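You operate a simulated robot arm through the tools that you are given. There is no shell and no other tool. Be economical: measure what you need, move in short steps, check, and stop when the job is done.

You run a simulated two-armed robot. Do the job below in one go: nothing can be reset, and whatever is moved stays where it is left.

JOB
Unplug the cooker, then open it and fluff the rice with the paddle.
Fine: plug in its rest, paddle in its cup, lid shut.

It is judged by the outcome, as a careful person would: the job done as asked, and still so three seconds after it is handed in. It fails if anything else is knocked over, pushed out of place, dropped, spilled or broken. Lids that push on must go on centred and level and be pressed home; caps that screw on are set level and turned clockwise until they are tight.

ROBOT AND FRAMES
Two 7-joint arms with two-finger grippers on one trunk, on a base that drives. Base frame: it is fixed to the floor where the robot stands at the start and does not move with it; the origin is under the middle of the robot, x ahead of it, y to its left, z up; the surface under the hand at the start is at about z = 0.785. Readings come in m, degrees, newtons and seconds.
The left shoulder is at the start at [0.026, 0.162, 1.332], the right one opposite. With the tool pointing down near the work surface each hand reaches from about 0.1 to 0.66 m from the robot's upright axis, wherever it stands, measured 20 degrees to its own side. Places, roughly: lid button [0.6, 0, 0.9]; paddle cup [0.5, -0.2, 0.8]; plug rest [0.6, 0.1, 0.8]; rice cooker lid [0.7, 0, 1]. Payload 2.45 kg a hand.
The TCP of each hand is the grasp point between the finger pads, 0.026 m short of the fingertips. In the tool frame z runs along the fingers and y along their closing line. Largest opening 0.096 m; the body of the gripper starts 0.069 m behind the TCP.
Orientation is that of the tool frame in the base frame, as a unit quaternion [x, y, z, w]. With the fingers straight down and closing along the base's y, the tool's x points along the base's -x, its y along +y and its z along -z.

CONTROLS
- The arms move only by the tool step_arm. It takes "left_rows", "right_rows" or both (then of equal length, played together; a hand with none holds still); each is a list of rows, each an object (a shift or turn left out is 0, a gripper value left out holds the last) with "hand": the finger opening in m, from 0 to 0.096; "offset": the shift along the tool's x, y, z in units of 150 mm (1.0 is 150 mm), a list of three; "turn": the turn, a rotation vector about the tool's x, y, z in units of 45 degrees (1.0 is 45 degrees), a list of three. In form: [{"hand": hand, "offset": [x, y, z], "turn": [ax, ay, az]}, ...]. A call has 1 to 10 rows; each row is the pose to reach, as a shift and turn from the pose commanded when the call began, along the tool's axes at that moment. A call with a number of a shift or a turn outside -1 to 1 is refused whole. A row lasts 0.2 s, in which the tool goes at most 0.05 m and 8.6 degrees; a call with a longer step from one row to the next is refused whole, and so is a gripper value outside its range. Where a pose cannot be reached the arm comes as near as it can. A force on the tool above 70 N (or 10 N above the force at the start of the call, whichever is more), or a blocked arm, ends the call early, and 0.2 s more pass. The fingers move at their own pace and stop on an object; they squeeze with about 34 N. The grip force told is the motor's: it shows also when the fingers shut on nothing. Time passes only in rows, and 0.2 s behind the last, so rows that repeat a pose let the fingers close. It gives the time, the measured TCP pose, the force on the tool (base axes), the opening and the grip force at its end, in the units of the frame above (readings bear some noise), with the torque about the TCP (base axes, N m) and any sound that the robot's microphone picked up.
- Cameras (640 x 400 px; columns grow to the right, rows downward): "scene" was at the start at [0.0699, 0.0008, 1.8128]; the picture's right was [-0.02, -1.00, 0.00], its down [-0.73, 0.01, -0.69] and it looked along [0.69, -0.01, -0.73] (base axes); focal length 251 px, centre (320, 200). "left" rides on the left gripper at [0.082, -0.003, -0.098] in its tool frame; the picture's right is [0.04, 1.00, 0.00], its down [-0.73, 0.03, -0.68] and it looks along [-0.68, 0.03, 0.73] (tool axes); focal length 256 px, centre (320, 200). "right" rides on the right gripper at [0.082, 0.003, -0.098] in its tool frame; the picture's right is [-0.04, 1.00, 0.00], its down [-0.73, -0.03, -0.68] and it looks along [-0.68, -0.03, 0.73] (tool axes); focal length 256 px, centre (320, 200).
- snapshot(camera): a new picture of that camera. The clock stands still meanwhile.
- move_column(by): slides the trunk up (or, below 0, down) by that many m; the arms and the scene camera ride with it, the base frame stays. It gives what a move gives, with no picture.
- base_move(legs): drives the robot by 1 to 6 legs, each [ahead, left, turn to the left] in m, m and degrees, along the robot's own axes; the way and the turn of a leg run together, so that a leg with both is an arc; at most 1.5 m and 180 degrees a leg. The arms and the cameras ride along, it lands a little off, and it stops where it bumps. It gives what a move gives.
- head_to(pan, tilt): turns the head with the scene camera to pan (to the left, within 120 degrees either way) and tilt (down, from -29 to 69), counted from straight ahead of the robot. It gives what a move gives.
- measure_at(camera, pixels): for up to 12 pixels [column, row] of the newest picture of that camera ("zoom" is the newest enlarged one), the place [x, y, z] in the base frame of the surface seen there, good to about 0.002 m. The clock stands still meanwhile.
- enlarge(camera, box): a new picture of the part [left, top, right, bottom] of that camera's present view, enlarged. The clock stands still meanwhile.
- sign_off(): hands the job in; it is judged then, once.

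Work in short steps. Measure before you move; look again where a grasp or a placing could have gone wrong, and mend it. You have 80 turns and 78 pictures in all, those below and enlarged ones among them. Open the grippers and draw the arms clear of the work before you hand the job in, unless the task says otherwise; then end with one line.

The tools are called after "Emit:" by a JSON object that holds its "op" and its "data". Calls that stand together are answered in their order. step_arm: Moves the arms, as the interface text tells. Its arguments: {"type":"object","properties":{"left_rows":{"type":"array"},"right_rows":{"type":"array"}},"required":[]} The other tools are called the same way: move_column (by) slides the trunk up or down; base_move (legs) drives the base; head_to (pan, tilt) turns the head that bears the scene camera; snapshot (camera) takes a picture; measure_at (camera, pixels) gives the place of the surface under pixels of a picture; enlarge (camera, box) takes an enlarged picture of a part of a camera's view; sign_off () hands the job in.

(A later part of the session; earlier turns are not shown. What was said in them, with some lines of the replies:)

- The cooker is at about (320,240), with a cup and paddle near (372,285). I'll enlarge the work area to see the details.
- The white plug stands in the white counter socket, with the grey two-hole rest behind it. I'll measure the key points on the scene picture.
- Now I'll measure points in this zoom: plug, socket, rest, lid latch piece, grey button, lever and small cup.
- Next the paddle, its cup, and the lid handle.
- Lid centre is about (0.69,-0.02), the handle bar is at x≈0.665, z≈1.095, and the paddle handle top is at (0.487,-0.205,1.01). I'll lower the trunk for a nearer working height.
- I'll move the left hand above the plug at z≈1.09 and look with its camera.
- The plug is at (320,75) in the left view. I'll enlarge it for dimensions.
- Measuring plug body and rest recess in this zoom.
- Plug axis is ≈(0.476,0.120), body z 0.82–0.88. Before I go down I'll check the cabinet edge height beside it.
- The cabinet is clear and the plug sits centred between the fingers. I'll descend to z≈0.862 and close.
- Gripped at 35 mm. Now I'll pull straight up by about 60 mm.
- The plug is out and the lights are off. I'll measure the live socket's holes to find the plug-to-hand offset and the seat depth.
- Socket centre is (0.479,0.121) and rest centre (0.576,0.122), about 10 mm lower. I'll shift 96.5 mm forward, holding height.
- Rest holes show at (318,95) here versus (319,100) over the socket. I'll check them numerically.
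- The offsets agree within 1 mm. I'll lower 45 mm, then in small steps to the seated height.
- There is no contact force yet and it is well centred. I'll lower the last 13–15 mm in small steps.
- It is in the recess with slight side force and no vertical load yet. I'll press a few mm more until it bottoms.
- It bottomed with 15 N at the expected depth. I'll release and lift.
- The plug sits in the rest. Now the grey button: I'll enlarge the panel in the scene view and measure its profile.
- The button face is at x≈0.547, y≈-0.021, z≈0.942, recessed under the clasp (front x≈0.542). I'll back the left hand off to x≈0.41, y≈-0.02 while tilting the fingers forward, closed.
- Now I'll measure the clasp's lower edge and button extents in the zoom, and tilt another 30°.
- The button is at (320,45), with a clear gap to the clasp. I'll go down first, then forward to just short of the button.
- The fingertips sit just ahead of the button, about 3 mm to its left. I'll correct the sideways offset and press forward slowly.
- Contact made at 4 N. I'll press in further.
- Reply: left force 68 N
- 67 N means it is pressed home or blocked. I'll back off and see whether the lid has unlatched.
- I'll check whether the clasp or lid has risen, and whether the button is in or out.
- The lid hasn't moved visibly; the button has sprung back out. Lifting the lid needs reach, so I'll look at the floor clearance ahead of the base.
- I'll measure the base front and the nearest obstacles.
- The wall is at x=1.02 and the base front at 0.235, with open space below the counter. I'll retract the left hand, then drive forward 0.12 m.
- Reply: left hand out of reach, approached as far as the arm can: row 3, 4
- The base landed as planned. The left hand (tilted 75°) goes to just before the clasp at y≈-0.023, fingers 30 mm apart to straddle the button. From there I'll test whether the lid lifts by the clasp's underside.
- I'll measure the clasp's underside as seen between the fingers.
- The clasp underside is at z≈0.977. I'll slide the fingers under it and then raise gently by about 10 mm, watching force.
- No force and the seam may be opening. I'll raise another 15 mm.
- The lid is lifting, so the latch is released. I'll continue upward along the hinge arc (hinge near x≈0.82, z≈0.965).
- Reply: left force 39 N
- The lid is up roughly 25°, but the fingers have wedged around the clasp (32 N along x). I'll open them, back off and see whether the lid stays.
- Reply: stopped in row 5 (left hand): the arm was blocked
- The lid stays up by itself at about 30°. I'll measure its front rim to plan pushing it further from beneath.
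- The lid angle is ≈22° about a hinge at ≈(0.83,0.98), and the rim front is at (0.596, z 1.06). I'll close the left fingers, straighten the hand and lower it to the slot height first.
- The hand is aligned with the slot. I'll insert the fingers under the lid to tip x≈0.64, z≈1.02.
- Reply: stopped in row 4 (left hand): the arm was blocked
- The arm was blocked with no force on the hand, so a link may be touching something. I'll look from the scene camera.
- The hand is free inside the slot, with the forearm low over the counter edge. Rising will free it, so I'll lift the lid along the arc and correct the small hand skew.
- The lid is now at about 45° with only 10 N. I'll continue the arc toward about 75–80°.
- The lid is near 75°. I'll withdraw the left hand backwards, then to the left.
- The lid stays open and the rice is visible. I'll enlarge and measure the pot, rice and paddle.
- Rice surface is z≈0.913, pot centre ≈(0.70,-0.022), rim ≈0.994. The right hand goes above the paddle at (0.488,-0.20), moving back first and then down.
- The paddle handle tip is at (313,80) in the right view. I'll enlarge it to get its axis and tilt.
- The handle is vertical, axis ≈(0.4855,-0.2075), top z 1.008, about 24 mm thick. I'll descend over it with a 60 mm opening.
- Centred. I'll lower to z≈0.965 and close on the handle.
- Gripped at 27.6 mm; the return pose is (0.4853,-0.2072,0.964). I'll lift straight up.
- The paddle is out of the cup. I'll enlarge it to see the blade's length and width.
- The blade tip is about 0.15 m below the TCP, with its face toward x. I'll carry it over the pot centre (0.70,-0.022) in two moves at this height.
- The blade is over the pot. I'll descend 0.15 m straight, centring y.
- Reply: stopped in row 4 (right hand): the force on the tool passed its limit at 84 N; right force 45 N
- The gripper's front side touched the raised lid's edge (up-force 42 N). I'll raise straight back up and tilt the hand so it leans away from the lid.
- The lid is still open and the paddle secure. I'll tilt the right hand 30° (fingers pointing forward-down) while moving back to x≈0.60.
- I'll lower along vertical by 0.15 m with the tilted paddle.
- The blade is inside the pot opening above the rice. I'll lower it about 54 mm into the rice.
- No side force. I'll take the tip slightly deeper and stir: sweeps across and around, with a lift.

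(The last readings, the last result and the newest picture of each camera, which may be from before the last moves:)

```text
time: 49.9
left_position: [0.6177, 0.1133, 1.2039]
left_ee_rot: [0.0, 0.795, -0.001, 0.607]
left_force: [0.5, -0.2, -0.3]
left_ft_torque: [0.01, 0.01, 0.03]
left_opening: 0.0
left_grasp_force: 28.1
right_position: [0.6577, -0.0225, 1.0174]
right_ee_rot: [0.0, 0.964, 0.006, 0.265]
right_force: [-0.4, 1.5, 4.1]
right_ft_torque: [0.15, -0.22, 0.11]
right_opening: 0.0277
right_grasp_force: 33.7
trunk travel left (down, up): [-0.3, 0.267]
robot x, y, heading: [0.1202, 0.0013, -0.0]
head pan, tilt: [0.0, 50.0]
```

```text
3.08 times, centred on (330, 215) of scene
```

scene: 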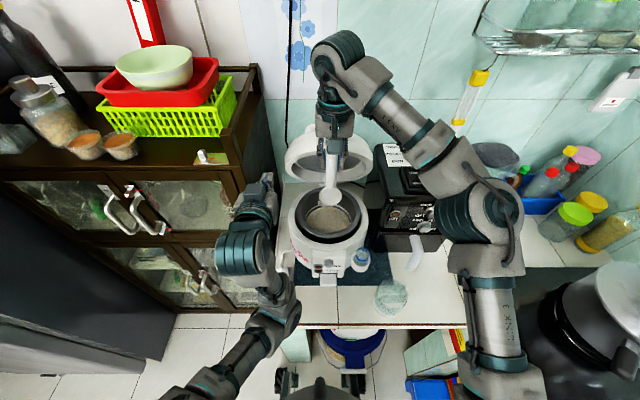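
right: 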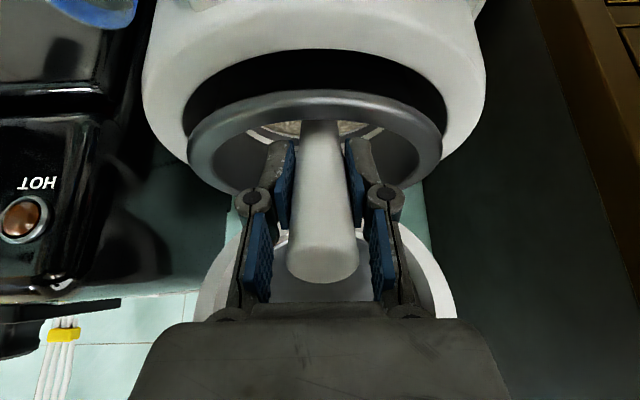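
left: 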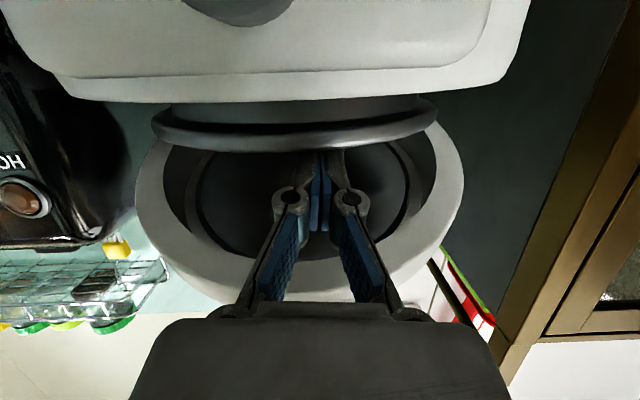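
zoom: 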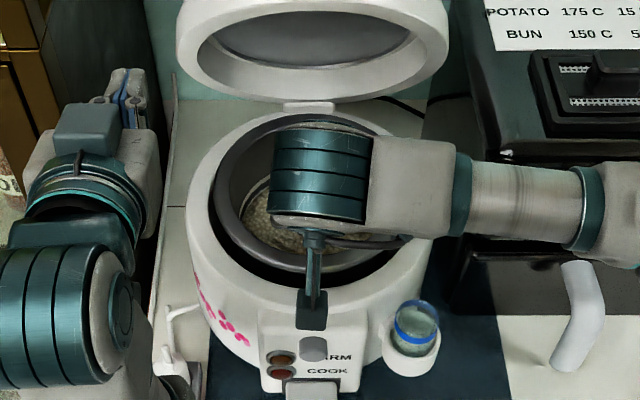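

4 N of resistance shows the paddle is working the rice. I'll do another round of sweeps, then lift.

Emit:
{"op": "step_arm", "data": {"right_rows": [{"offset": [0.115, 0.2, -0.068]}, {"offset": [0, 0.2, 0]}, {"offset": [-0.057, 0, 0.034]}, {"offset": [0, -0.233, 0]}, {"offset": [0.115, -0.233, -0.068]}, {"offset": [0.143, 0, -0.085]}, {"offset": [0.115, 0.2, -0.068]}, {"offset": [-0.029, 0, 0.017]}, {"offset": [0, -0.2, 0]}, {"offset": [-0.045, 0, -0.206]}]}}

Emit:
{"op": "step_arm", "data": {"right_rows": [{"offset": [0.08, 0, 0.13]}, {"offset": [0.1, 0.18, 0.17]}, {"offset": [0.0, 0.18, 0.2]}, {"offset": [-0.02, -0.05, 0.22]}, {"offset": [0.08, -0.2, 0.16]}, {"offset": [0.1, 0, 0.16]}, {"offset": [0, 0, 0]}, {"offset": [0.02, 0, -0.25]}]}}

Emit:
{"op": "snapshot", "data": {"camera": "right"}}

```text
time: 52.1
left_position: [0.6167, 0.117, 1.2039]
left_ee_rot: [0.0, 0.793, -0.003, 0.609]
left_force: [-0.5, -0.3, 0.0]
left_ft_torque: [0.02, -0.05, 0.0]
left_opening: 0.0
left_grasp_force: 28.9
right_position: [0.6484, -0.0201, 1.0449]
right_ee_rot: [-0.001, 0.965, 0.003, 0.264]
right_force: [0.5, 0.8, -0.1]
right_ft_torque: [-0.03, 0.0, -0.01]
right_opening: 0.0276
right_grasp_force: 34.0
trunk travel left (down, up): [-0.3, 0.267]
robot x, y, heading: [0.1211, 0.0027, -0.1]
head pan, tilt: [0.0, 50.0]
```

```text
time: 53.9
left_position: [0.6152, 0.1183, 1.2043]
left_ee_rot: [0.0, 0.794, -0.003, 0.608]
left_force: [-1.0, 0.2, -0.6]
left_ft_torque: [-0.01, 0.0, -0.01]
left_opening: 0.0
left_grasp_force: 28.9
right_position: [0.6244, -0.0191, 1.0775]
right_ee_rot: [-0.001, 0.964, 0.004, 0.265]
right_force: [-0.2, -0.9, -0.2]
right_ft_torque: [0.0, 0.01, 0.01]
right_opening: 0.0276
right_grasp_force: 34.2
trunk travel left (down, up): [-0.3, 0.267]
robot x, y, heading: [0.1198, -0.0013, -0.3]
head pan, tilt: [0.0, 50.0]
```

```text
13 pictures are left
```

right: 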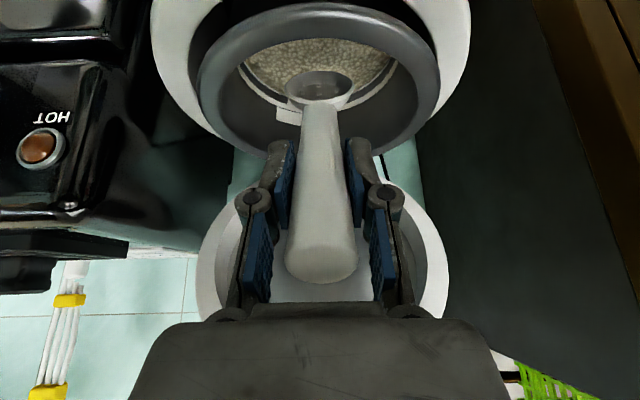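

The blade is up out of the rice. One enlarged look at the rice surface to judge the fluffing.

Emit:
{"op": "enlarge", "data": {"camera": "right", "box": [210, 10, 430, 150]}}

Emit:
{"op": "measure_at", "data": {"camera": "right", "pixels": [[320, 55], [275, 65], [370, 65], [300, 75], [380, 55], [318, 90]]}}

```text
2.86 times, centred on (320, 80) of right
```

zoom: 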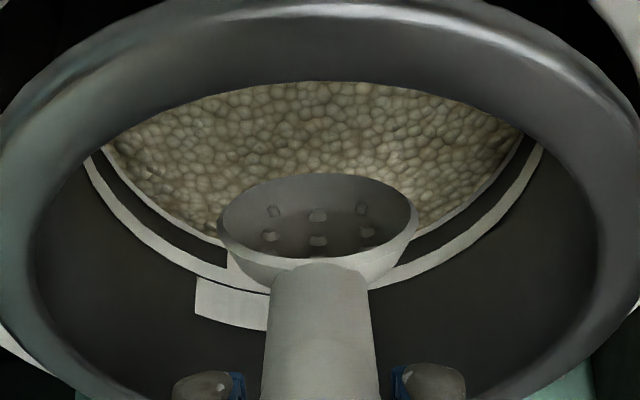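

```text
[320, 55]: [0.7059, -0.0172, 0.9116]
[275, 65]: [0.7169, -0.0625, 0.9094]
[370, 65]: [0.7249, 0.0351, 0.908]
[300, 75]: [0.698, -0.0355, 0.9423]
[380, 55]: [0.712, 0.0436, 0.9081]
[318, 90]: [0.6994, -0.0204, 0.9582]
```

The surface is grainy and intact. I'll do one more, slightly deeper round of sweeps so the rice is worked through, staying clear of the walls.

Emit:
{"op": "step_arm", "data": {"right_rows": [{"offset": [0.05, 0, 0.241]}, {"offset": [0.088, 0, 0.475]}, {"offset": [0.088, 0.24, 0.475]}, {"offset": [-0.055, 0.13, 0.56]}, {"offset": [-0.084, -0.07, 0.577]}, {"offset": [0.031, -0.23, 0.509]}, {"offset": [0.106, -0.2, 0.441]}, {"offset": [0.059, 0, 0.492]}, {"offset": [0.059, 0.22, 0.492]}, {"offset": [0.089, 0, 0.412]}]}}

```text
time: 56.1
left_position: [0.6169, 0.1162, 1.2046]
left_ee_rot: [0.0, 0.794, -0.002, 0.608]
left_force: [0.0, 0.4, 0.2]
left_ft_torque: [-0.03, 0.03, -0.03]
left_opening: 0.0
left_grasp_force: 28.3
right_position: [0.647, -0.0217, 1.018]
right_ee_rot: [0.0, 0.964, 0.004, 0.265]
right_force: [0.9, 0.2, 0.1]
right_ft_torque: [-0.02, 0.0, 0.0]
right_opening: 0.0277
right_grasp_force: 34.5
trunk travel left (down, up): [-0.3, 0.267]
robot x, y, heading: [0.1244, -0.0004, -0.1]
head pan, tilt: [0.0, 50.0]
```

Done stirring. I'll lift the paddle out of the pot.

Emit:
{"op": "step_arm", "data": {"right_rows": [{"offset": [-0.05, 0, -0.28]}, {"offset": [-0.05, 0, -0.28]}, {"offset": [-0.129, 0, -0.544]}, {"offset": [-0.219, 0, -0.761]}, {"offset": [-0.338, 0, -0.962]}, {"offset": [-0.338, 0, -0.962]}]}}

Emit:
{"op": "snapshot", "data": {"camera": "right"}}

```text
time: 57.5
left_position: [0.6181, 0.1183, 1.2033]
left_ee_rot: [0.0, 0.795, -0.003, 0.607]
left_force: [0.4, 1.0, -0.5]
left_ft_torque: [0.03, 0.01, 0.01]
left_opening: 0.0
left_grasp_force: 28.5
right_position: [0.617, -0.0194, 1.1671]
right_ee_rot: [-0.001, 0.964, 0.003, 0.265]
right_force: [1.0, 0.2, -1.1]
right_ft_torque: [0.0, -0.03, -0.01]
right_opening: 0.0276
right_grasp_force: 34.1
trunk travel left (down, up): [-0.3, 0.267]
robot x, y, heading: [0.1229, -0.0005, 0.3]
head pan, tilt: [0.0, 50.0]
```

```text
11 pictures are left
```

right: 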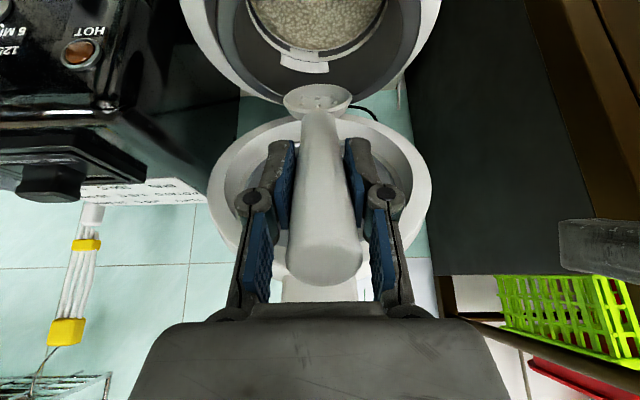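

The paddle is clean and clear of the rim. I'll rise 8 cm, move back and straighten the hand to vertical.

Emit:
{"op": "step_arm", "data": {"right_rows": [{"offset": [-0.05, 0, -0.2], "turn": [0, 0, 0]}, {"offset": [0.0, 0, -0.4], "turn": [0, 0.17, 0]}, {"offset": [0.06, 0, -0.55], "turn": [0, 0.34, 0]}, {"offset": [0.129, 0, -0.697], "turn": [0, 0.51, 0]}, {"offset": [0.129, 0, -0.697], "turn": [0, 0.682, 0]}, {"offset": [0.129, 0, -0.697], "turn": [0, 0.682, 0]}]}}

```text
time: 58.9
left_position: [0.6163, 0.1169, 1.2036]
left_ee_rot: [0.001, 0.794, -0.003, 0.608]
left_force: [-0.9, -0.2, -0.1]
left_ft_torque: [-0.02, 0.0, 0.0]
left_opening: 0.0
left_grasp_force: 28.1
right_position: [0.547, -0.0218, 1.2479]
right_ee_rot: [-0.001, 1.0, 0.003, -0.001]
right_force: [0.1, 0.6, -0.4]
right_ft_torque: [0.01, 0.0, 0.01]
right_opening: 0.0277
right_grasp_force: 34.0
trunk travel left (down, up): [-0.3, 0.267]
robot x, y, heading: [0.123, -0.0001, -0.0]
head pan, tilt: [0.0, 50.0]
```

Vertical again at (0.547,-0.022,1.248). I'll move over the cup at (0.4853,-0.2072).

Emit:
{"op": "step_arm", "data": {"right_rows": [{"offset": [0.15, -0.2, 0], "turn": [0, -0.015, 0]}, {"offset": [0.3, -0.45, 0], "turn": [0, -0.015, 0]}, {"offset": [0.4, -0.7, 0], "turn": [0, -0.015, 0]}, {"offset": [0.413, -0.95, 0], "turn": [0, -0.015, 0]}]}}

Emit:
{"op": "step_arm", "data": {"right_rows": [{"offset": [0, -0.15, 0]}, {"offset": [0, -0.285, 0.2]}, {"offset": [0, -0.285, 0.4]}, {"offset": [0, -0.285, 0.4]}]}}

Emit:
{"op": "enlarge", "data": {"camera": "scene", "box": [340, 200, 460, 320]}}

```text
time: 59.9
left_position: [0.6174, 0.1153, 1.2027]
left_ee_rot: [0.002, 0.794, -0.003, 0.607]
left_force: [-0.6, -0.6, 0.1]
left_ft_torque: [0.0, 0.0, 0.0]
left_opening: 0.0
left_grasp_force: 28.5
right_position: [0.4839, -0.1674, 1.2461]
right_ee_rot: [-0.001, 1.0, 0.004, 0.006]
right_force: [-0.4, -0.3, -1.2]
right_ft_torque: [0.0, -0.01, -0.04]
right_opening: 0.0276
right_grasp_force: 34.4
trunk travel left (down, up): [-0.3, 0.267]
robot x, y, heading: [0.1241, 0.0024, -0.4]
head pan, tilt: [0.0, 50.0]
```

```text
time: 60.9
left_position: [0.6166, 0.1176, 1.204]
left_ee_rot: [0.001, 0.794, -0.003, 0.608]
left_force: [-0.5, 0.5, 0.3]
left_ft_torque: [0.0, 0.05, -0.03]
left_opening: 0.0
left_grasp_force: 28.7
right_position: [0.4847, -0.2066, 1.1856]
right_ee_rot: [-0.002, 1.0, 0.003, 0.006]
right_force: [-0.7, 0.7, -0.2]
right_ft_torque: [-0.01, 0.01, -0.01]
right_opening: 0.0278
right_grasp_force: 34.4
trunk travel left (down, up): [-0.3, 0.267]
robot x, y, heading: [0.1215, 0.0007, 0.1]
head pan, tilt: [0.0, 50.0]
```

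```text
3.33 times, centred on (400, 260) of scene
```

zoom: 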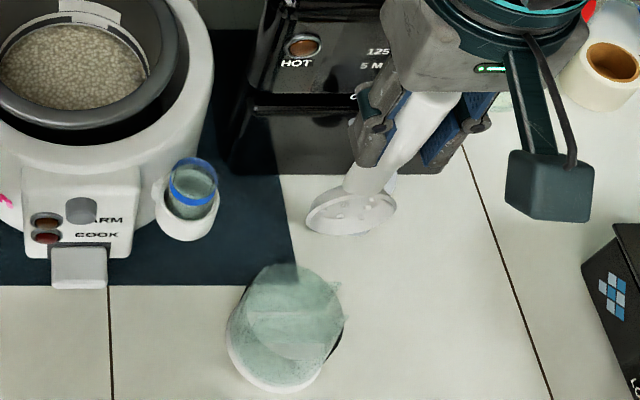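

I'm aligned over the cup. I'll lower 0.15 m, then finish slowly.

Emit:
{"op": "step_arm", "data": {"right_rows": [{"offset": [0, -0.003, 0.25]}, {"offset": [0, -0.003, 0.5]}, {"offset": [0, -0.003, 0.72]}, {"offset": [0, -0.003, 0.9]}, {"offset": [0, -0.003, 1.0]}]}}

Emit:
{"op": "step_arm", "data": {"right_rows": [{"offset": [0, 0, 0.1]}, {"offset": [0, 0, 0.2]}, {"offset": [0, 0, 0.3]}, {"offset": [0, 0, 0.39]}, {"offset": [0, 0, 0.45]}]}}

Emit:
{"op": "snapshot", "data": {"camera": "right"}}

```text
time: 62.1
left_position: [0.6173, 0.1182, 1.2038]
left_ee_rot: [0.002, 0.794, -0.004, 0.608]
left_force: [0.5, -0.9, 0.4]
left_ft_torque: [0.0, -0.02, 0.0]
left_opening: 0.0
left_grasp_force: 28.4
right_position: [0.4888, -0.2071, 1.0351]
right_ee_rot: [-0.001, 1.0, 0.004, 0.007]
right_force: [0.5, 0.6, -0.7]
right_ft_torque: [0.01, -0.02, -0.01]
right_opening: 0.0277
right_grasp_force: 34.2
trunk travel left (down, up): [-0.3, 0.267]
robot x, y, heading: [0.1257, 0.002, -0.1]
head pan, tilt: [0.0, 50.0]
```

```text
time: 62.8
left_position: [0.6135, 0.1181, 1.2057]
left_ee_rot: [0.001, 0.794, -0.004, 0.608]
left_force: [0.3, -0.2, 0.0]
left_ft_torque: [0.0, 0.0, 0.04]
left_opening: 0.0
left_grasp_force: 28.3
right_position: [0.4862, -0.2049, 1.0079]
right_ee_rot: [-0.002, 1.0, 0.005, 0.014]
right_force: [-10.8, -1.6, 33.8]
right_ft_torque: [-0.23, 0.87, 0.0]
right_opening: 0.0271
right_grasp_force: 34.1
trunk travel left (down, up): [-0.3, 0.267]
robot x, y, heading: [0.1226, -0.0012, -0.2]
head pan, tilt: [0.0, 50.0]
stopped in row 3 (right hand): the force on the tool passed its limit at 89 N (the readings are from after the stop); the commanded pose is now the measured one
```

```text
9 pictures are left
```

right: 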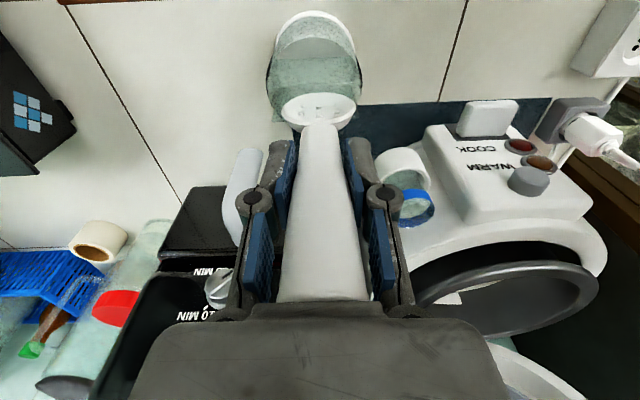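

The blade caught on the cup rim and slid a little in the grip, so I'll raise it at once. Then I'll measure the paddle's lean and the cup.

Emit:
{"op": "step_arm", "data": {"right_rows": [{"offset": [0, 0, -0.1]}, {"offset": [0, 0, -0.35]}, {"offset": [0, 0, -0.6]}, {"offset": [0, 0, -0.8]}, {"offset": [0, 0, -0.8]}]}}

Emit:
{"op": "enlarge", "data": {"camera": "scene", "box": [360, 220, 440, 310]}}

Emit:
{"op": "measure_at", "data": {"camera": "zoom", "pixels": [[320, 100], [320, 130], [320, 160], [320, 190], [290, 160], [350, 160], [250, 250], [300, 250], [200, 250], [250, 300], [250, 200], [250, 350]]}}

```text
time: 64.0
left_position: [0.6161, 0.1166, 1.2033]
left_ee_rot: [0.001, 0.794, -0.003, 0.608]
left_force: [1.0, -1.0, 0.1]
left_ft_torque: [-0.01, 0.01, -0.01]
left_opening: 0.0002
left_grasp_force: 28.1
right_position: [0.4864, -0.2082, 1.1262]
right_ee_rot: [-0.001, 1.0, 0.005, 0.011]
right_force: [0.2, -0.1, -0.2]
right_ft_torque: [0.0, -0.01, -0.01]
right_opening: 0.0272
right_grasp_force: 34.0
trunk travel left (down, up): [-0.3, 0.267]
robot x, y, heading: [0.1236, 0.0039, 0.1]
head pan, tilt: [0.0, 50.0]
```

```text
4.44 times, centred on (400, 265) of scene
```

zoom: 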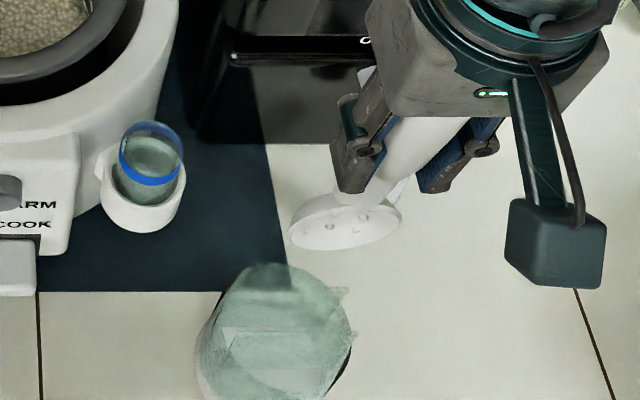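

```text
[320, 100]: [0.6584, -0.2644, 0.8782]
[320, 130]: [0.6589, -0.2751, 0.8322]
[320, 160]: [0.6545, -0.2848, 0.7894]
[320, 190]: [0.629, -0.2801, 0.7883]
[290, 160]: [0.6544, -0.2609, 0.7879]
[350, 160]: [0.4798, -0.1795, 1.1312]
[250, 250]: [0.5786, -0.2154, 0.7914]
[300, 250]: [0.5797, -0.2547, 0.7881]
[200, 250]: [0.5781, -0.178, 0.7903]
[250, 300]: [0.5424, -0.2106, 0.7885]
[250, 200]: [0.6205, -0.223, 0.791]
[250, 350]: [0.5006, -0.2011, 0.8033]
```

Now the blade and handle themselves.

Emit:
{"op": "measure_at", "data": {"camera": "zoom", "pixels": [[345, 205], [345, 225], [345, 243], [300, 230], [390, 215], [400, 170], [415, 140], [375, 195], [205, 345], [280, 320], [330, 300], [348, 290]]}}

Emit:
{"op": "measure_at", "data": {"camera": "right", "pixels": [[318, 300], [320, 230], [320, 160], [318, 130], [318, 110], [318, 97], [315, 85], [290, 60], [350, 60], [318, 15], [318, 40]]}}

```text
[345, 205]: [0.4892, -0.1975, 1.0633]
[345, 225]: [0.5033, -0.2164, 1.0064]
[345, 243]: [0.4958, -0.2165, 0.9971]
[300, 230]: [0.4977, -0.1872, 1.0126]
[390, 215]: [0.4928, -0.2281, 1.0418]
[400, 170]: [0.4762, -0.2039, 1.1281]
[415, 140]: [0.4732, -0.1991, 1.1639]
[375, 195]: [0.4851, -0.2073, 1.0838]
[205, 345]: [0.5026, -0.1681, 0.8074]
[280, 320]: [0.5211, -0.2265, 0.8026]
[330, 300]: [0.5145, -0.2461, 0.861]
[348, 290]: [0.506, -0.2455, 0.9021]
```

```text
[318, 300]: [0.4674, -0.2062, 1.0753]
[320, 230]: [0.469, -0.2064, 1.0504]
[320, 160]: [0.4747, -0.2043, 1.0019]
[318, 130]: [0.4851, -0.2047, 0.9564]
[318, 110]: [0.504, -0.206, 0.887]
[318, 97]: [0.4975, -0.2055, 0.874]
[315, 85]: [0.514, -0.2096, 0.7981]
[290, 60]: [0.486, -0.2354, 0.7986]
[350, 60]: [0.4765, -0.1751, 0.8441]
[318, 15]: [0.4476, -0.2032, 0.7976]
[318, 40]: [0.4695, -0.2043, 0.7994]
```

The paddle is pitched about 6–7° forward in the grip and slipped up about 2 cm. I'll counter-rotate the hand 7°, shift it 6 mm forward, and re-measure the tip.

Emit:
{"op": "step_arm", "data": {"right_rows": [{"offset": [-0.02, 0.005, 0], "turn": [0, 0.08, 0]}, {"offset": [-0.04, 0.005, 0], "turn": [0, 0.155, 0]}, {"offset": [-0.04, 0.005, 0], "turn": [0, 0.155, 0]}]}}

Emit:
{"op": "enlarge", "data": {"camera": "scene", "box": [360, 220, 440, 310]}}

Emit:
{"op": "measure_at", "data": {"camera": "zoom", "pixels": [[345, 205], [345, 225], [345, 243], [345, 250], [300, 235], [390, 220], [400, 170], [415, 140], [375, 195], [345, 235]]}}

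```text
time: 64.8
left_position: [0.616, 0.117, 1.2047]
left_ee_rot: [0.0, 0.794, -0.002, 0.608]
left_force: [-0.3, 0.5, 0.0]
left_ft_torque: [0.0, -0.02, 0.02]
left_opening: 0.0
left_grasp_force: 28.7
right_position: [0.4916, -0.2073, 1.1274]
right_ee_rot: [-0.001, 0.999, 0.005, -0.049]
right_force: [0.2, 0.8, -0.7]
right_ft_torque: [0.01, -0.03, 0.03]
right_opening: 0.0273
right_grasp_force: 34.0
trunk travel left (down, up): [-0.3, 0.267]
robot x, y, heading: [0.1259, 0.0008, -0.4]
head pan, tilt: [0.0, 50.0]
```

```text
4.44 times, centred on (400, 265) of scene
```

zoom: 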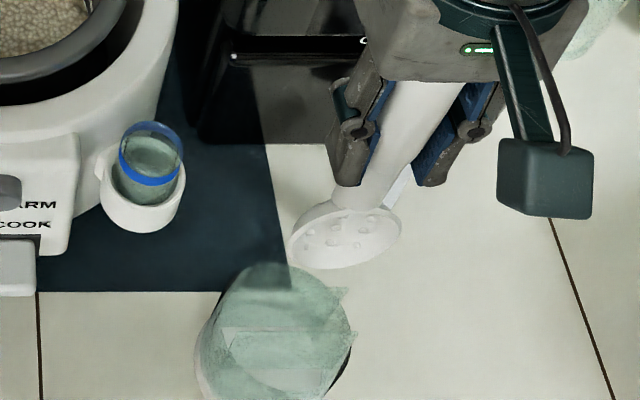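

```text
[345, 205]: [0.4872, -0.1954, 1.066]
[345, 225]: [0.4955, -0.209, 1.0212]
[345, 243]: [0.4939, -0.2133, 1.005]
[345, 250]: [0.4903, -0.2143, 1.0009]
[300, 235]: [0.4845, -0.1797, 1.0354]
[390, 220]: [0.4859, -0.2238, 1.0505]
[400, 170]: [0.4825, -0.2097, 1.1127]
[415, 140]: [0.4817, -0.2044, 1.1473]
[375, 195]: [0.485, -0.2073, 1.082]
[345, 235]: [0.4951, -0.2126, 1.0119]
```

The paddle is vertical again, about 7.5 mm ahead of its original line. I'll correct x and lower slowly into the cup opening.

Emit:
{"op": "step_arm", "data": {"right_rows": [{"offset": [0.03, 0, 0.204]}, {"offset": [0.011, 0, 0.403]}, {"offset": [-0.015, 0, 0.668]}, {"offset": [-0.024, 0, 0.74]}, {"offset": [-0.029, 0, 0.801]}, {"offset": [-0.034, 0, 0.85]}, {"offset": [-0.038, 0, 0.901]}]}}

Emit:
{"op": "snapshot", "data": {"camera": "right"}}

```text
time: 66.4
left_position: [0.6159, 0.1168, 1.2039]
left_ee_rot: [0.0, 0.794, -0.003, 0.608]
left_force: [-0.4, -0.7, -0.3]
left_ft_torque: [0.0, 0.0, 0.01]
left_opening: 0.0002
left_grasp_force: 28.8
right_position: [0.4835, -0.2054, 0.9905]
right_ee_rot: [-0.001, 0.999, 0.005, -0.049]
right_force: [0.3, 0.5, -0.7]
right_ft_torque: [-0.03, -0.02, 0.02]
right_opening: 0.0273
right_grasp_force: 33.6
trunk travel left (down, up): [-0.3, 0.267]
robot x, y, heading: [0.1218, -0.0016, -0.3]
head pan, tilt: [0.0, 50.0]
```

```text
6 pictures are left
```

right: 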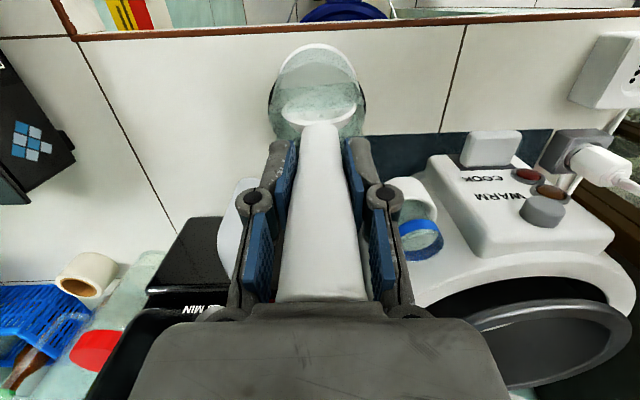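

No contact force, and the blade is inside the cup. I'll continue slowly to the bottom.

Emit:
{"op": "step_arm", "data": {"right_rows": [{"offset": [-0.005, 0, 0.05]}, {"offset": [-0.01, 0, 0.1]}, {"offset": [-0.015, 0, 0.15]}, {"offset": [-0.02, 0, 0.2]}, {"offset": [-0.024, 0, 0.24]}, {"offset": [-0.028, 0, 0.28]}]}}

```text
time: 67.8
left_position: [0.6152, 0.1163, 1.2039]
left_ee_rot: [0.001, 0.793, -0.003, 0.609]
left_force: [-0.5, 0.5, -0.5]
left_ft_torque: [-0.02, -0.01, 0.0]
left_opening: 0.0
left_grasp_force: 28.7
right_position: [0.4847, -0.2058, 0.9485]
right_ee_rot: [-0.001, 0.999, 0.005, -0.05]
right_force: [0.9, 0.5, -0.6]
right_ft_torque: [-0.01, -0.01, 0.0]
right_opening: 0.0269
right_grasp_force: 33.7
trunk travel left (down, up): [-0.3, 0.267]
robot x, y, heading: [0.1205, 0.0004, -0.2]
head pan, tilt: [0.0, 50.0]
```

The handle top should be about 4–5 mm above its rest height. I'll lower a bit more until contact.

Emit:
{"op": "step_arm", "data": {"right_rows": [{"offset": [-0.002, 0, 0.015]}, {"offset": [-0.004, 0, 0.03]}]}}

```text
time: 68.4
left_position: [0.6155, 0.1177, 1.204]
left_ee_rot: [0.001, 0.794, -0.003, 0.608]
left_force: [-0.1, 0.8, 0.4]
left_ft_torque: [-0.04, -0.02, 0.03]
left_opening: 0.0
left_grasp_force: 28.5
right_position: [0.4838, -0.2052, 0.9449]
right_ee_rot: [-0.002, 0.999, 0.005, -0.049]
right_force: [-0.3, 0.3, -1.4]
right_ft_torque: [-0.01, 0.0, 0.01]
right_opening: 0.0271
right_grasp_force: 33.8
trunk travel left (down, up): [-0.3, 0.267]
robot x, y, heading: [0.1216, 0.0029, -0.2]
head pan, tilt: [0.0, 50.0]
```

Still no contact. I'll lower 4 mm more.

Emit:
{"op": "step_arm", "data": {"right_rows": [{"offset": [-0.002, 0, 0.015]}, {"offset": [-0.003, 0, 0.028]}]}}

```text
time: 69.0
left_position: [0.6145, 0.1173, 1.2053]
left_ee_rot: [0.001, 0.794, -0.003, 0.608]
left_force: [-1.0, -0.5, 0.6]
left_ft_torque: [-0.01, 0.02, -0.04]
left_opening: 0.0001
left_grasp_force: 28.7
right_position: [0.4833, -0.2061, 0.9414]
right_ee_rot: [-0.002, 0.999, 0.005, -0.049]
right_force: [-0.2, -2.0, 8.5]
right_ft_torque: [-0.21, 0.02, -0.01]
right_opening: 0.0272
right_grasp_force: 33.9
trunk travel left (down, up): [-0.3, 0.267]
robot x, y, heading: [0.121, 0.0002, -0.3]
head pan, tilt: [0.0, 50.0]
```

Bottomed at 8.5 N. I'll release and rise straight up.

Emit:
{"op": "step_arm", "data": {"right_rows": [{"hand": 0.07, "offset": [0, 0, 0]}, {"hand": 0.07, "offset": [0, 0, 0]}, {"offset": [0.01, 0, -0.1]}, {"offset": [0.03, 0, -0.35]}, {"offset": [0.06, 0, -0.65]}, {"offset": [0.095, 0, -0.97]}]}}

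Emit:
{"op": "snapshot", "data": {"camera": "scene"}}

```text
time: 70.4
left_position: [0.6162, 0.1172, 1.2047]
left_ee_rot: [0.001, 0.794, -0.003, 0.608]
left_force: [-0.8, -0.1, -0.7]
left_ft_torque: [-0.01, -0.05, 0.03]
left_opening: 0.0003
left_grasp_force: 28.4
right_position: [0.4849, -0.2055, 1.0863]
right_ee_rot: [-0.002, 0.999, 0.005, -0.048]
right_force: [0.6, -0.7, 0.3]
right_ft_torque: [-0.01, -0.01, 0.02]
right_opening: 0.07
right_grasp_force: 0.1
trunk travel left (down, up): [-0.3, 0.267]
robot x, y, heading: [0.1199, -0.0006, -0.3]
head pan, tilt: [0.0, 50.0]
```

```text
5 pictures are left
```

scene: 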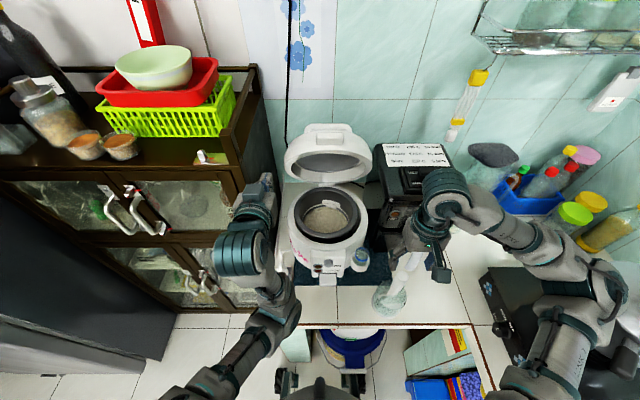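

The paddle is back in its cup. Now the lid: I'll measure its present pose.

Emit:
{"op": "measure_at", "data": {"camera": "scene", "pixels": [[327, 127], [327, 137], [305, 137], [350, 137], [327, 155], [300, 165], [327, 170], [327, 182], [290, 160], [370, 160]]}}

Emit:
{"op": "enlarge", "data": {"camera": "scene", "box": [270, 110, 390, 200]}}

```text
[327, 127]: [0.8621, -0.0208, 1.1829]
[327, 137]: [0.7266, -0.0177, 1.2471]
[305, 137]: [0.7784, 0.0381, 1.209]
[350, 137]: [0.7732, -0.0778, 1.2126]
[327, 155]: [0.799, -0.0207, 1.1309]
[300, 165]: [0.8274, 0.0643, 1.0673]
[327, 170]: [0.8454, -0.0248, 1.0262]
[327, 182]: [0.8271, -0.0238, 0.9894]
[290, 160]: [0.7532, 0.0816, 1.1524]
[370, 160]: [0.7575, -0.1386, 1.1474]
```

```text
4.44 times, centred on (330, 155) of scene
```

zoom: 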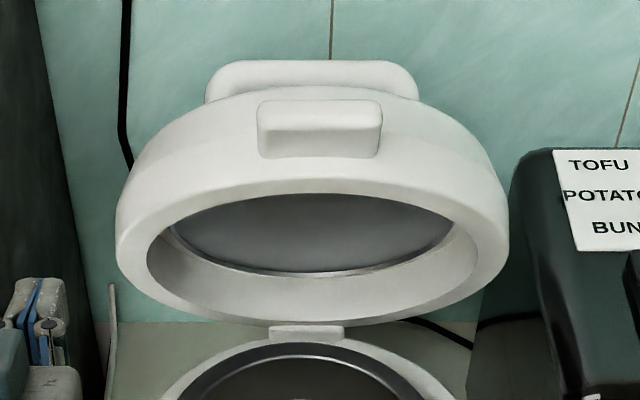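

The lid is at about 65°. Plan: with the left hand tilted 45°, reach over the clasp, set the closed fingertips on the lid's outer face near the front, and draw it forward and down. First I'll raise, tilt and centre the left hand.

Emit:
{"op": "step_arm", "data": {"left_rows": [{"offset": [-0.2, 0, -0.06], "turn": [0, 0.0, 0]}, {"offset": [-0.42, -0.15, -0.12], "turn": [0, 0.17, 0]}, {"offset": [-0.62, -0.35, -0.16], "turn": [0, 0.34, 0]}, {"offset": [-0.838, -0.55, -0.22], "turn": [0, 0.5, 0]}, {"offset": [-0.838, -0.75, -0.22], "turn": [0, 0.667, 0]}, {"offset": [-0.838, -0.913, -0.22], "turn": [0, 0.667, 0]}, {"offset": [-0.838, -0.913, -0.22], "turn": [0, 0.667, 0]}]}}

```text
time: 72.0
left_position: [0.7316, -0.011, 1.3398]
left_ee_rot: [0.002, 0.924, -0.004, 0.382]
left_force: [0.5, 0.4, 0.4]
left_ft_torque: [-0.04, -0.04, 0.02]
left_opening: 0.0
left_grasp_force: 28.3
left hand out of reach, approached as far as the arm can: row 2, 3, 4, 5, 6, 7
right_position: [0.4845, -0.2043, 1.0871]
right_ee_rot: [-0.001, 0.999, 0.005, -0.049]
right_force: [0.0, -0.2, 0.0]
right_ft_torque: [0.01, -0.01, 0.0]
right_opening: 0.0699
right_grasp_force: 0.0
trunk travel left (down, up): [-0.3, 0.267]
robot x, y, heading: [0.1194, -0.0005, -0.0]
head pan, tilt: [0.0, 50.0]
```

The hand ended at x≈0.73 instead (arm fold limit), but clear and at 45° above the clasp. I'll make a small forward step to check the command reference.

Emit:
{"op": "step_arm", "data": {"left_rows": [{"offset": [-0.095, -0.03, 0.095]}, {"offset": [-0.189, -0.06, 0.189]}]}}

```text
time: 72.6
left_position: [0.7747, -0.022, 1.3384]
left_ee_rot: [0.001, 0.924, -0.002, 0.382]
left_force: [-0.2, 0.6, -0.6]
left_ft_torque: [0.01, -0.01, 0.03]
left_opening: 0.0001
left_grasp_force: 27.9
right_position: [0.4856, -0.2066, 1.0858]
right_ee_rot: [-0.002, 0.999, 0.006, -0.048]
right_force: [-1.3, -0.4, -0.2]
right_ft_torque: [-0.02, 0.0, 0.01]
right_opening: 0.07
right_grasp_force: 0.1
trunk travel left (down, up): [-0.3, 0.267]
robot x, y, heading: [0.1204, -0.0007, -0.2]
head pan, tilt: [0.0, 50.0]
5 turns are left
```

Commands follow the measured pose. With few turns left, I'll lower behind the lid's outer face and then draw it along the closing arc to about 35°.

Emit:
{"op": "step_arm", "data": {"left_rows": [{"offset": [0.057, 0, 0.32]}, {"offset": [0.231, 0, 0.523]}, {"offset": [0.339, 0, 0.632]}, {"offset": [0.339, 0, 0.632]}]}}

Emit:
{"op": "step_arm", "data": {"left_rows": [{"offset": [0.1, 0, -0.065]}, {"offset": [0.193, 0, -0.127]}, {"offset": [0.32, 0, -0.18]}, {"offset": [0.452, 0, -0.236]}, {"offset": [0.54, 0, -0.27]}, {"offset": [0.632, 0, -0.302]}, {"offset": [0.73, 0, -0.323]}, {"offset": [0.825, 0, -0.344]}]}}

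Emit:
{"op": "snapshot", "data": {"camera": "scene"}}

Emit:
{"op": "measure_at", "data": {"camera": "scene", "pixels": [[300, 190], [355, 190], [295, 205], [365, 205], [310, 215], [350, 215], [327, 225]]}}

```text
time: 73.6
left_position: [0.8065, -0.0208, 1.233]
left_ee_rot: [0.001, 0.925, -0.003, 0.381]
left_force: [0.4, 0.2, -0.3]
left_ft_torque: [0.0, 0.06, 0.02]
left_opening: 0.0
left_grasp_force: 28.5
right_position: [0.486, -0.2066, 1.0849]
right_ee_rot: [-0.001, 0.999, 0.006, -0.049]
right_force: [-0.1, 0.6, 0.3]
right_ft_torque: [0.01, 0.01, 0.01]
right_opening: 0.0699
right_grasp_force: 0.1
trunk travel left (down, up): [-0.3, 0.267]
robot x, y, heading: [0.122, 0.0, -0.2]
head pan, tilt: [0.0, 50.0]
```

```text
time: 75.4
left_position: [0.7273, -0.0295, 1.1758]
left_ee_rot: [0.002, 0.924, -0.003, 0.381]
left_force: [0.1, 1.0, -0.3]
left_ft_torque: [0.0, -0.01, -0.04]
left_opening: 0.0
left_grasp_force: 28.3
left hand out of reach, approached as far as the arm can: row 4, 5, 6, 7, 8
right_position: [0.4856, -0.2069, 1.0863]
right_ee_rot: [-0.001, 0.999, 0.006, -0.05]
right_force: [-0.3, -0.4, 0.3]
right_ft_torque: [-0.03, 0.0, 0.03]
right_opening: 0.0701
right_grasp_force: 0.1
trunk travel left (down, up): [-0.3, 0.267]
robot x, y, heading: [0.1187, 0.0026, -0.1]
head pan, tilt: [0.0, 50.0]
```

```text
3 pictures are left
```

scene: 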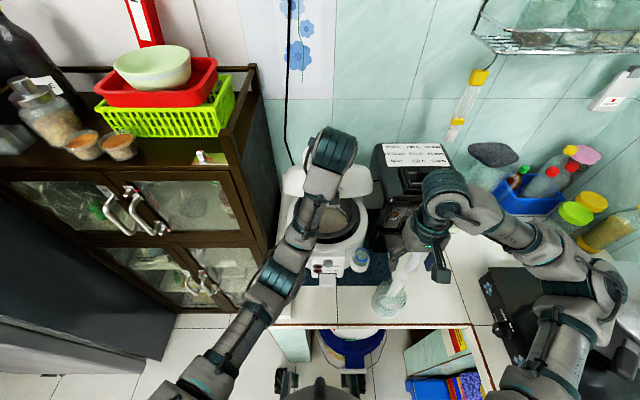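

```text
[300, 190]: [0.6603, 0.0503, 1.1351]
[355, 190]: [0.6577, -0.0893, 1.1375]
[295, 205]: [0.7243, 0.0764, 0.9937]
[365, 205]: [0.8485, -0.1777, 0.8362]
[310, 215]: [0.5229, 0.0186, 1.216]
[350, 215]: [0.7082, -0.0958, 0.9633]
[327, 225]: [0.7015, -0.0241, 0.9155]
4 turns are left
```

The lid is at about 35°, following well, but the left arm can't fold closer. I'll raise the right hand, drive the base back 0.115 m to bring the left hand over the lid's front, then press straight down until it latches.

Emit:
{"op": "step_arm", "data": {"right_rows": [{"offset": [0, 0, -0.3]}, {"offset": [0, 0, -0.6]}]}}

Emit:
{"op": "base_move", "data": {"legs": [[-0.115, 0, 0]]}}

Emit:
{"op": "step_arm", "data": {"left_rows": [{"offset": [0.1, 0.03, 0.1]}, {"offset": [0.2, 0.05, 0.2]}, {"offset": [0.3, 0.05, 0.3]}, {"offset": [0.4, 0.05, 0.4]}, {"offset": [0.45, 0.05, 0.45]}, {"offset": [0.49, 0.05, 0.49]}, {"offset": [0.525, 0.05, 0.525]}, {"offset": [0.56, 0.05, 0.56]}]}}

Emit:
{"op": "snapshot", "data": {"camera": "scene"}}

```text
time: 76.0
left_position: [0.7256, -0.0277, 1.1764]
left_ee_rot: [0.001, 0.924, -0.003, 0.382]
left_force: [-0.4, -0.1, 0.3]
left_ft_torque: [0.04, 0.01, 0.01]
left_opening: 0.0
left_grasp_force: 28.4
right_position: [0.4928, -0.2063, 1.1755]
right_ee_rot: [-0.002, 0.999, 0.005, -0.049]
right_force: [0.1, -0.1, -0.6]
right_ft_torque: [-0.03, -0.01, 0.01]
right_opening: 0.0699
right_grasp_force: 0.1
trunk travel left (down, up): [-0.3, 0.267]
robot x, y, heading: [0.1243, 0.004, -0.1]
head pan, tilt: [0.0, 50.0]
```

```text
time: 77.2
left_position: [0.6113, -0.0298, 1.1763]
left_ee_rot: [0.002, 0.924, -0.003, 0.382]
left_force: [-0.5, -0.2, -0.2]
left_ft_torque: [0.04, -0.03, 0.04]
left_opening: 0.0
left_grasp_force: 28.2
right_position: [0.3796, -0.2084, 1.1731]
right_ee_rot: [-0.001, 0.999, 0.006, -0.049]
right_force: [0.0, -0.1, 0.2]
right_ft_torque: [0.01, -0.02, 0.02]
right_opening: 0.0703
right_grasp_force: 0.1
trunk travel left (down, up): [-0.3, 0.267]
robot x, y, heading: [0.0054, 0.0013, -0.3]
head pan, tilt: [0.0, 50.0]
```

```text
time: 78.2
left_position: [0.5899, -0.0207, 1.1127]
left_ee_rot: [0.005, 0.919, -0.009, 0.395]
left_force: [-57.4, 6.9, 28.8]
left_ft_torque: [-0.33, 1.08, 0.38]
left_opening: 0.0058
left_grasp_force: 28.4
right_position: [0.3611, -0.2006, 1.1807]
right_ee_rot: [-0.001, 0.999, 0.003, -0.043]
right_force: [0.1, 0.0, -0.1]
right_ft_torque: [-0.01, 0.05, -0.02]
right_opening: 0.0696
right_grasp_force: 0.1
trunk travel left (down, up): [-0.3, 0.267]
robot x, y, heading: [0.0062, -0.0001, -0.2]
head pan, tilt: [0.0, 50.0]
stopped in row 5 (left hand): the force on the tool passed its limit at 73 N (the readings are from after the stop); the commanded pose is now the measured one
```

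```text
2 pictures are left
3 turns are left
```

scene: 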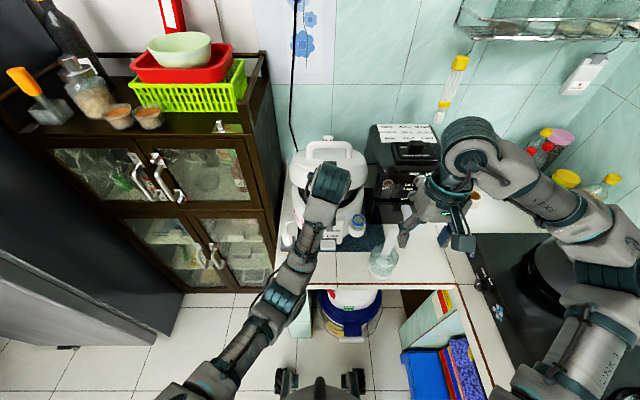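

The tip is wedged against the lid front wall just above the clasp, with the lid at about 23°. I'll relieve it, then follow the closing arc (down and slightly back), pressing on the clasp top until it latches.

Emit:
{"op": "step_arm", "data": {"left_rows": [{"offset": [0.024, 0, -0.052]}, {"offset": [0.024, 0, -0.052]}]}}

Emit:
{"op": "step_arm", "data": {"left_rows": [{"offset": [0.163, 0, 0.082]}, {"offset": [0.269, 0, 0.108]}, {"offset": [0.368, 0, 0.141]}, {"offset": [0.471, 0, 0.189]}, {"offset": [0.568, 0, 0.233]}, {"offset": [0.613, 0, 0.264]}, {"offset": [0.646, 0, 0.297]}, {"offset": [0.674, 0, 0.325]}]}}

Emit:
{"op": "enlarge", "data": {"camera": "scene", "box": [260, 110, 420, 290]}}

Emit:
{"op": "measure_at", "data": {"camera": "scene", "pixels": [[335, 150], [335, 146], [335, 154], [335, 158], [335, 162], [305, 170], [360, 170], [300, 185], [360, 185], [365, 190]]}}

```text
time: 78.8
left_position: [0.5886, -0.0214, 1.1073]
left_ee_rot: [0.004, 0.921, -0.007, 0.39]
left_force: [-42.1, 7.3, 20.1]
left_ft_torque: [0.1, 0.81, 0.0]
left_opening: 0.006
left_grasp_force: 28.3
right_position: [0.3648, -0.204, 1.1798]
right_ee_rot: [-0.001, 0.999, 0.002, -0.043]
right_force: [0.4, 0.8, -0.1]
right_ft_torque: [-0.01, 0.0, -0.01]
right_opening: 0.07
right_grasp_force: 0.0
trunk travel left (down, up): [-0.3, 0.267]
robot x, y, heading: [0.0067, -0.0013, 0.0]
head pan, tilt: [0.0, 50.0]
```

```text
time: 80.4
left_position: [0.557, -0.0244, 1.0227]
left_ee_rot: [0.004, 0.913, -0.013, 0.407]
left_force: [-20.9, 2.4, 23.3]
left_ft_torque: [0.13, -0.2, 0.32]
left_opening: 0.0001
left_grasp_force: 28.7
right_position: [0.3707, -0.2051, 1.1768]
right_ee_rot: [-0.001, 0.999, 0.004, -0.046]
right_force: [-0.5, -0.2, -0.4]
right_ft_torque: [-0.05, -0.01, 0.0]
right_opening: 0.0701
right_grasp_force: 0.1
trunk travel left (down, up): [-0.3, 0.267]
robot x, y, heading: [0.0068, 0.0012, -0.4]
head pan, tilt: [0.0, 50.0]
stopped in row 7 (left hand): the force on the tool passed its limit at 74 N (the readings are from after the stop); the commanded pose is now the measured one
```

```text
2.22 times, centred on (340, 200) of scene
```

zoom: 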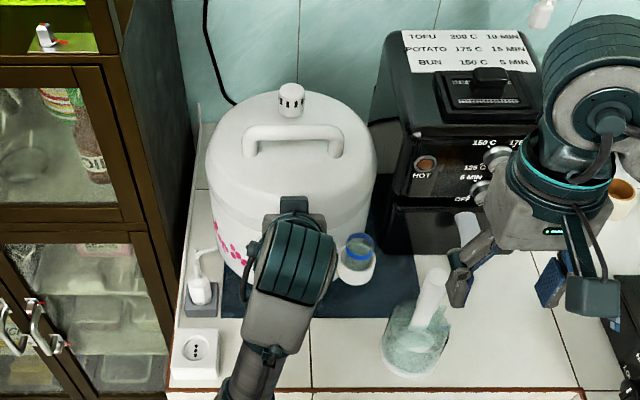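

```text
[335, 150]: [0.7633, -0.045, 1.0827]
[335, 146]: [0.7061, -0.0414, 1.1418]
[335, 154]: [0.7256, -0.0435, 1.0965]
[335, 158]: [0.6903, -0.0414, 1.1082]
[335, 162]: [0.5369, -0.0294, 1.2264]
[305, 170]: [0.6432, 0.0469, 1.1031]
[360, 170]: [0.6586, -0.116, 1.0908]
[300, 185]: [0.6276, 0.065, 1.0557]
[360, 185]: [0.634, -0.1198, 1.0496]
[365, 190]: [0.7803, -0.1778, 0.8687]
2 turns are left
```

In the zoom the lid is down flat and the hand rests on the clasp top (z≈1.00, its closed height). I'll ease off sideways, press straight down once more to drive it home, then retreat, open the gripper and check with the last picture.

Emit:
{"op": "step_arm", "data": {"left_rows": [{"offset": [0.014, 0, -0.042]}, {"offset": [0.014, 0, -0.042]}]}}

Emit:
{"op": "step_arm", "data": {"left_rows": [{"offset": [0.038, 0, 0.038]}, {"offset": [0.066, 0, 0.066]}, {"offset": [0.094, 0, 0.094]}, {"offset": [0.094, 0, 0.094]}]}}

Emit:
{"op": "step_arm", "data": {"left_rows": [{"offset": [-0.009, 0, -0.085]}, {"offset": [-0.094, 0, -0.283]}, {"offset": [-0.236, 0, -0.518]}, {"offset": [-0.377, 0.1, -0.66]}, {"hand": 0.06, "offset": [-0.377, 0.35, -0.66]}, {"offset": [-0.377, 0.6, -0.66]}, {"offset": [-0.377, 0.8, -0.66]}]}}

Emit:
{"op": "snapshot", "data": {"camera": "scene"}}

Emit:
{"op": "measure_at", "data": {"camera": "scene", "pixels": [[326, 167], [326, 169], [326, 171], [326, 173], [327, 152], [326, 155], [326, 200], [326, 206], [326, 210], [326, 214], [326, 218], [326, 222]]}}

```text
time: 81.0
left_position: [0.5588, -0.0248, 1.0213]
left_ee_rot: [0.004, 0.915, -0.011, 0.404]
left_force: [14.2, -1.9, 30.8]
left_ft_torque: [-0.02, -0.72, 0.02]
left_opening: 0.0062
left_grasp_force: 28.5
right_position: [0.3752, -0.2059, 1.177]
right_ee_rot: [0.0, 0.999, 0.004, -0.047]
right_force: [-0.1, -0.9, 0.2]
right_ft_torque: [-0.01, -0.01, 0.01]
right_opening: 0.0701
right_grasp_force: 0.0
trunk travel left (down, up): [-0.3, 0.267]
robot x, y, heading: [0.0086, 0.0003, 0.1]
head pan, tilt: [0.0, 50.0]
```

```text
time: 81.7
left_position: [0.5601, -0.0247, 1.0221]
left_ee_rot: [0.004, 0.907, -0.016, 0.421]
left_force: [-12.9, -1.2, 21.7]
left_ft_torque: [0.11, -0.05, 0.09]
left_opening: 0.0
left_grasp_force: 28.5
right_position: [0.371, -0.2045, 1.176]
right_ee_rot: [-0.001, 0.999, 0.003, -0.047]
right_force: [0.6, 0.0, 0.5]
right_ft_torque: [-0.01, 0.04, -0.02]
right_opening: 0.0701
right_grasp_force: 0.0
trunk travel left (down, up): [-0.3, 0.267]
robot x, y, heading: [0.0055, -0.002, -0.2]
head pan, tilt: [0.0, 50.0]
stopped in row 3 (left hand): the force on the tool passed its limit at 72 N (the readings are from after the stop); the commanded pose is now the measured one
```

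```text
time: 83.3
left_position: [0.5551, 0.0976, 1.0961]
left_ee_rot: [0.003, 0.908, -0.014, 0.419]
left_force: [-0.7, 0.8, 0.4]
left_ft_torque: [-0.01, 0.02, 0.05]
left_opening: 0.0597
left_grasp_force: 0.0
left hand out of reach, approached as far as the arm can: row 3, 4, 5, 6, 7
right_position: [0.3733, -0.2035, 1.177]
right_ee_rot: [0.0, 0.999, 0.003, -0.046]
right_force: [-0.7, -0.5, 0.6]
right_ft_torque: [-0.01, 0.02, 0.02]
right_opening: 0.07
right_grasp_force: 0.1
trunk travel left (down, up): [-0.3, 0.267]
robot x, y, heading: [0.0061, 0.0011, -0.1]
head pan, tilt: [0.0, 50.0]
```

```text
0 pictures are left
```

scene: 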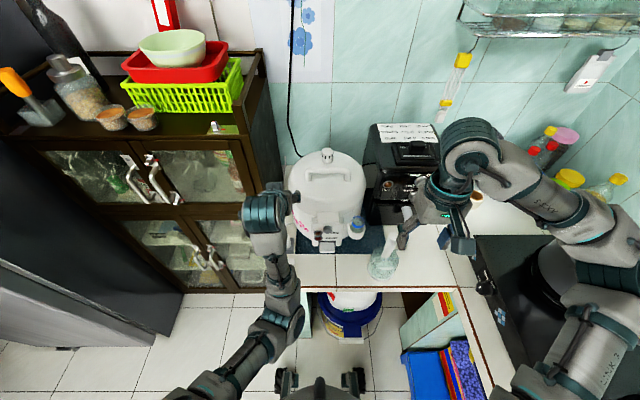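

```text
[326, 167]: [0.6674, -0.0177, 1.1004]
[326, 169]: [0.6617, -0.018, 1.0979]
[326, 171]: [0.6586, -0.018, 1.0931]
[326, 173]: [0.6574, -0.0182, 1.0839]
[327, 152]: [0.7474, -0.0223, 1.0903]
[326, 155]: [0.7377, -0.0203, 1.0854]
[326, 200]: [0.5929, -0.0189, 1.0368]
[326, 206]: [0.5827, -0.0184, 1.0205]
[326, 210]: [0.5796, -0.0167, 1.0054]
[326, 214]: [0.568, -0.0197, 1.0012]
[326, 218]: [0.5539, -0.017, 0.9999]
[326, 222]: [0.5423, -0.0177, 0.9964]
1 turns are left
```

The handle (z 1.100) and clasp top (z 1.000) read the same as at the start, so the lid is shut. The plug is in its rest, the paddle is in its cup and both hands are open and clear, so I'm handing in.

Emit:
{"op": "sign_off", "data": {}}

```text
The job is handed in.
```

The cooker is unplugged with its plug in the rest, the rice is fluffed, the paddle is back in its cup, and the lid is pressed shut (no latch click was reported).
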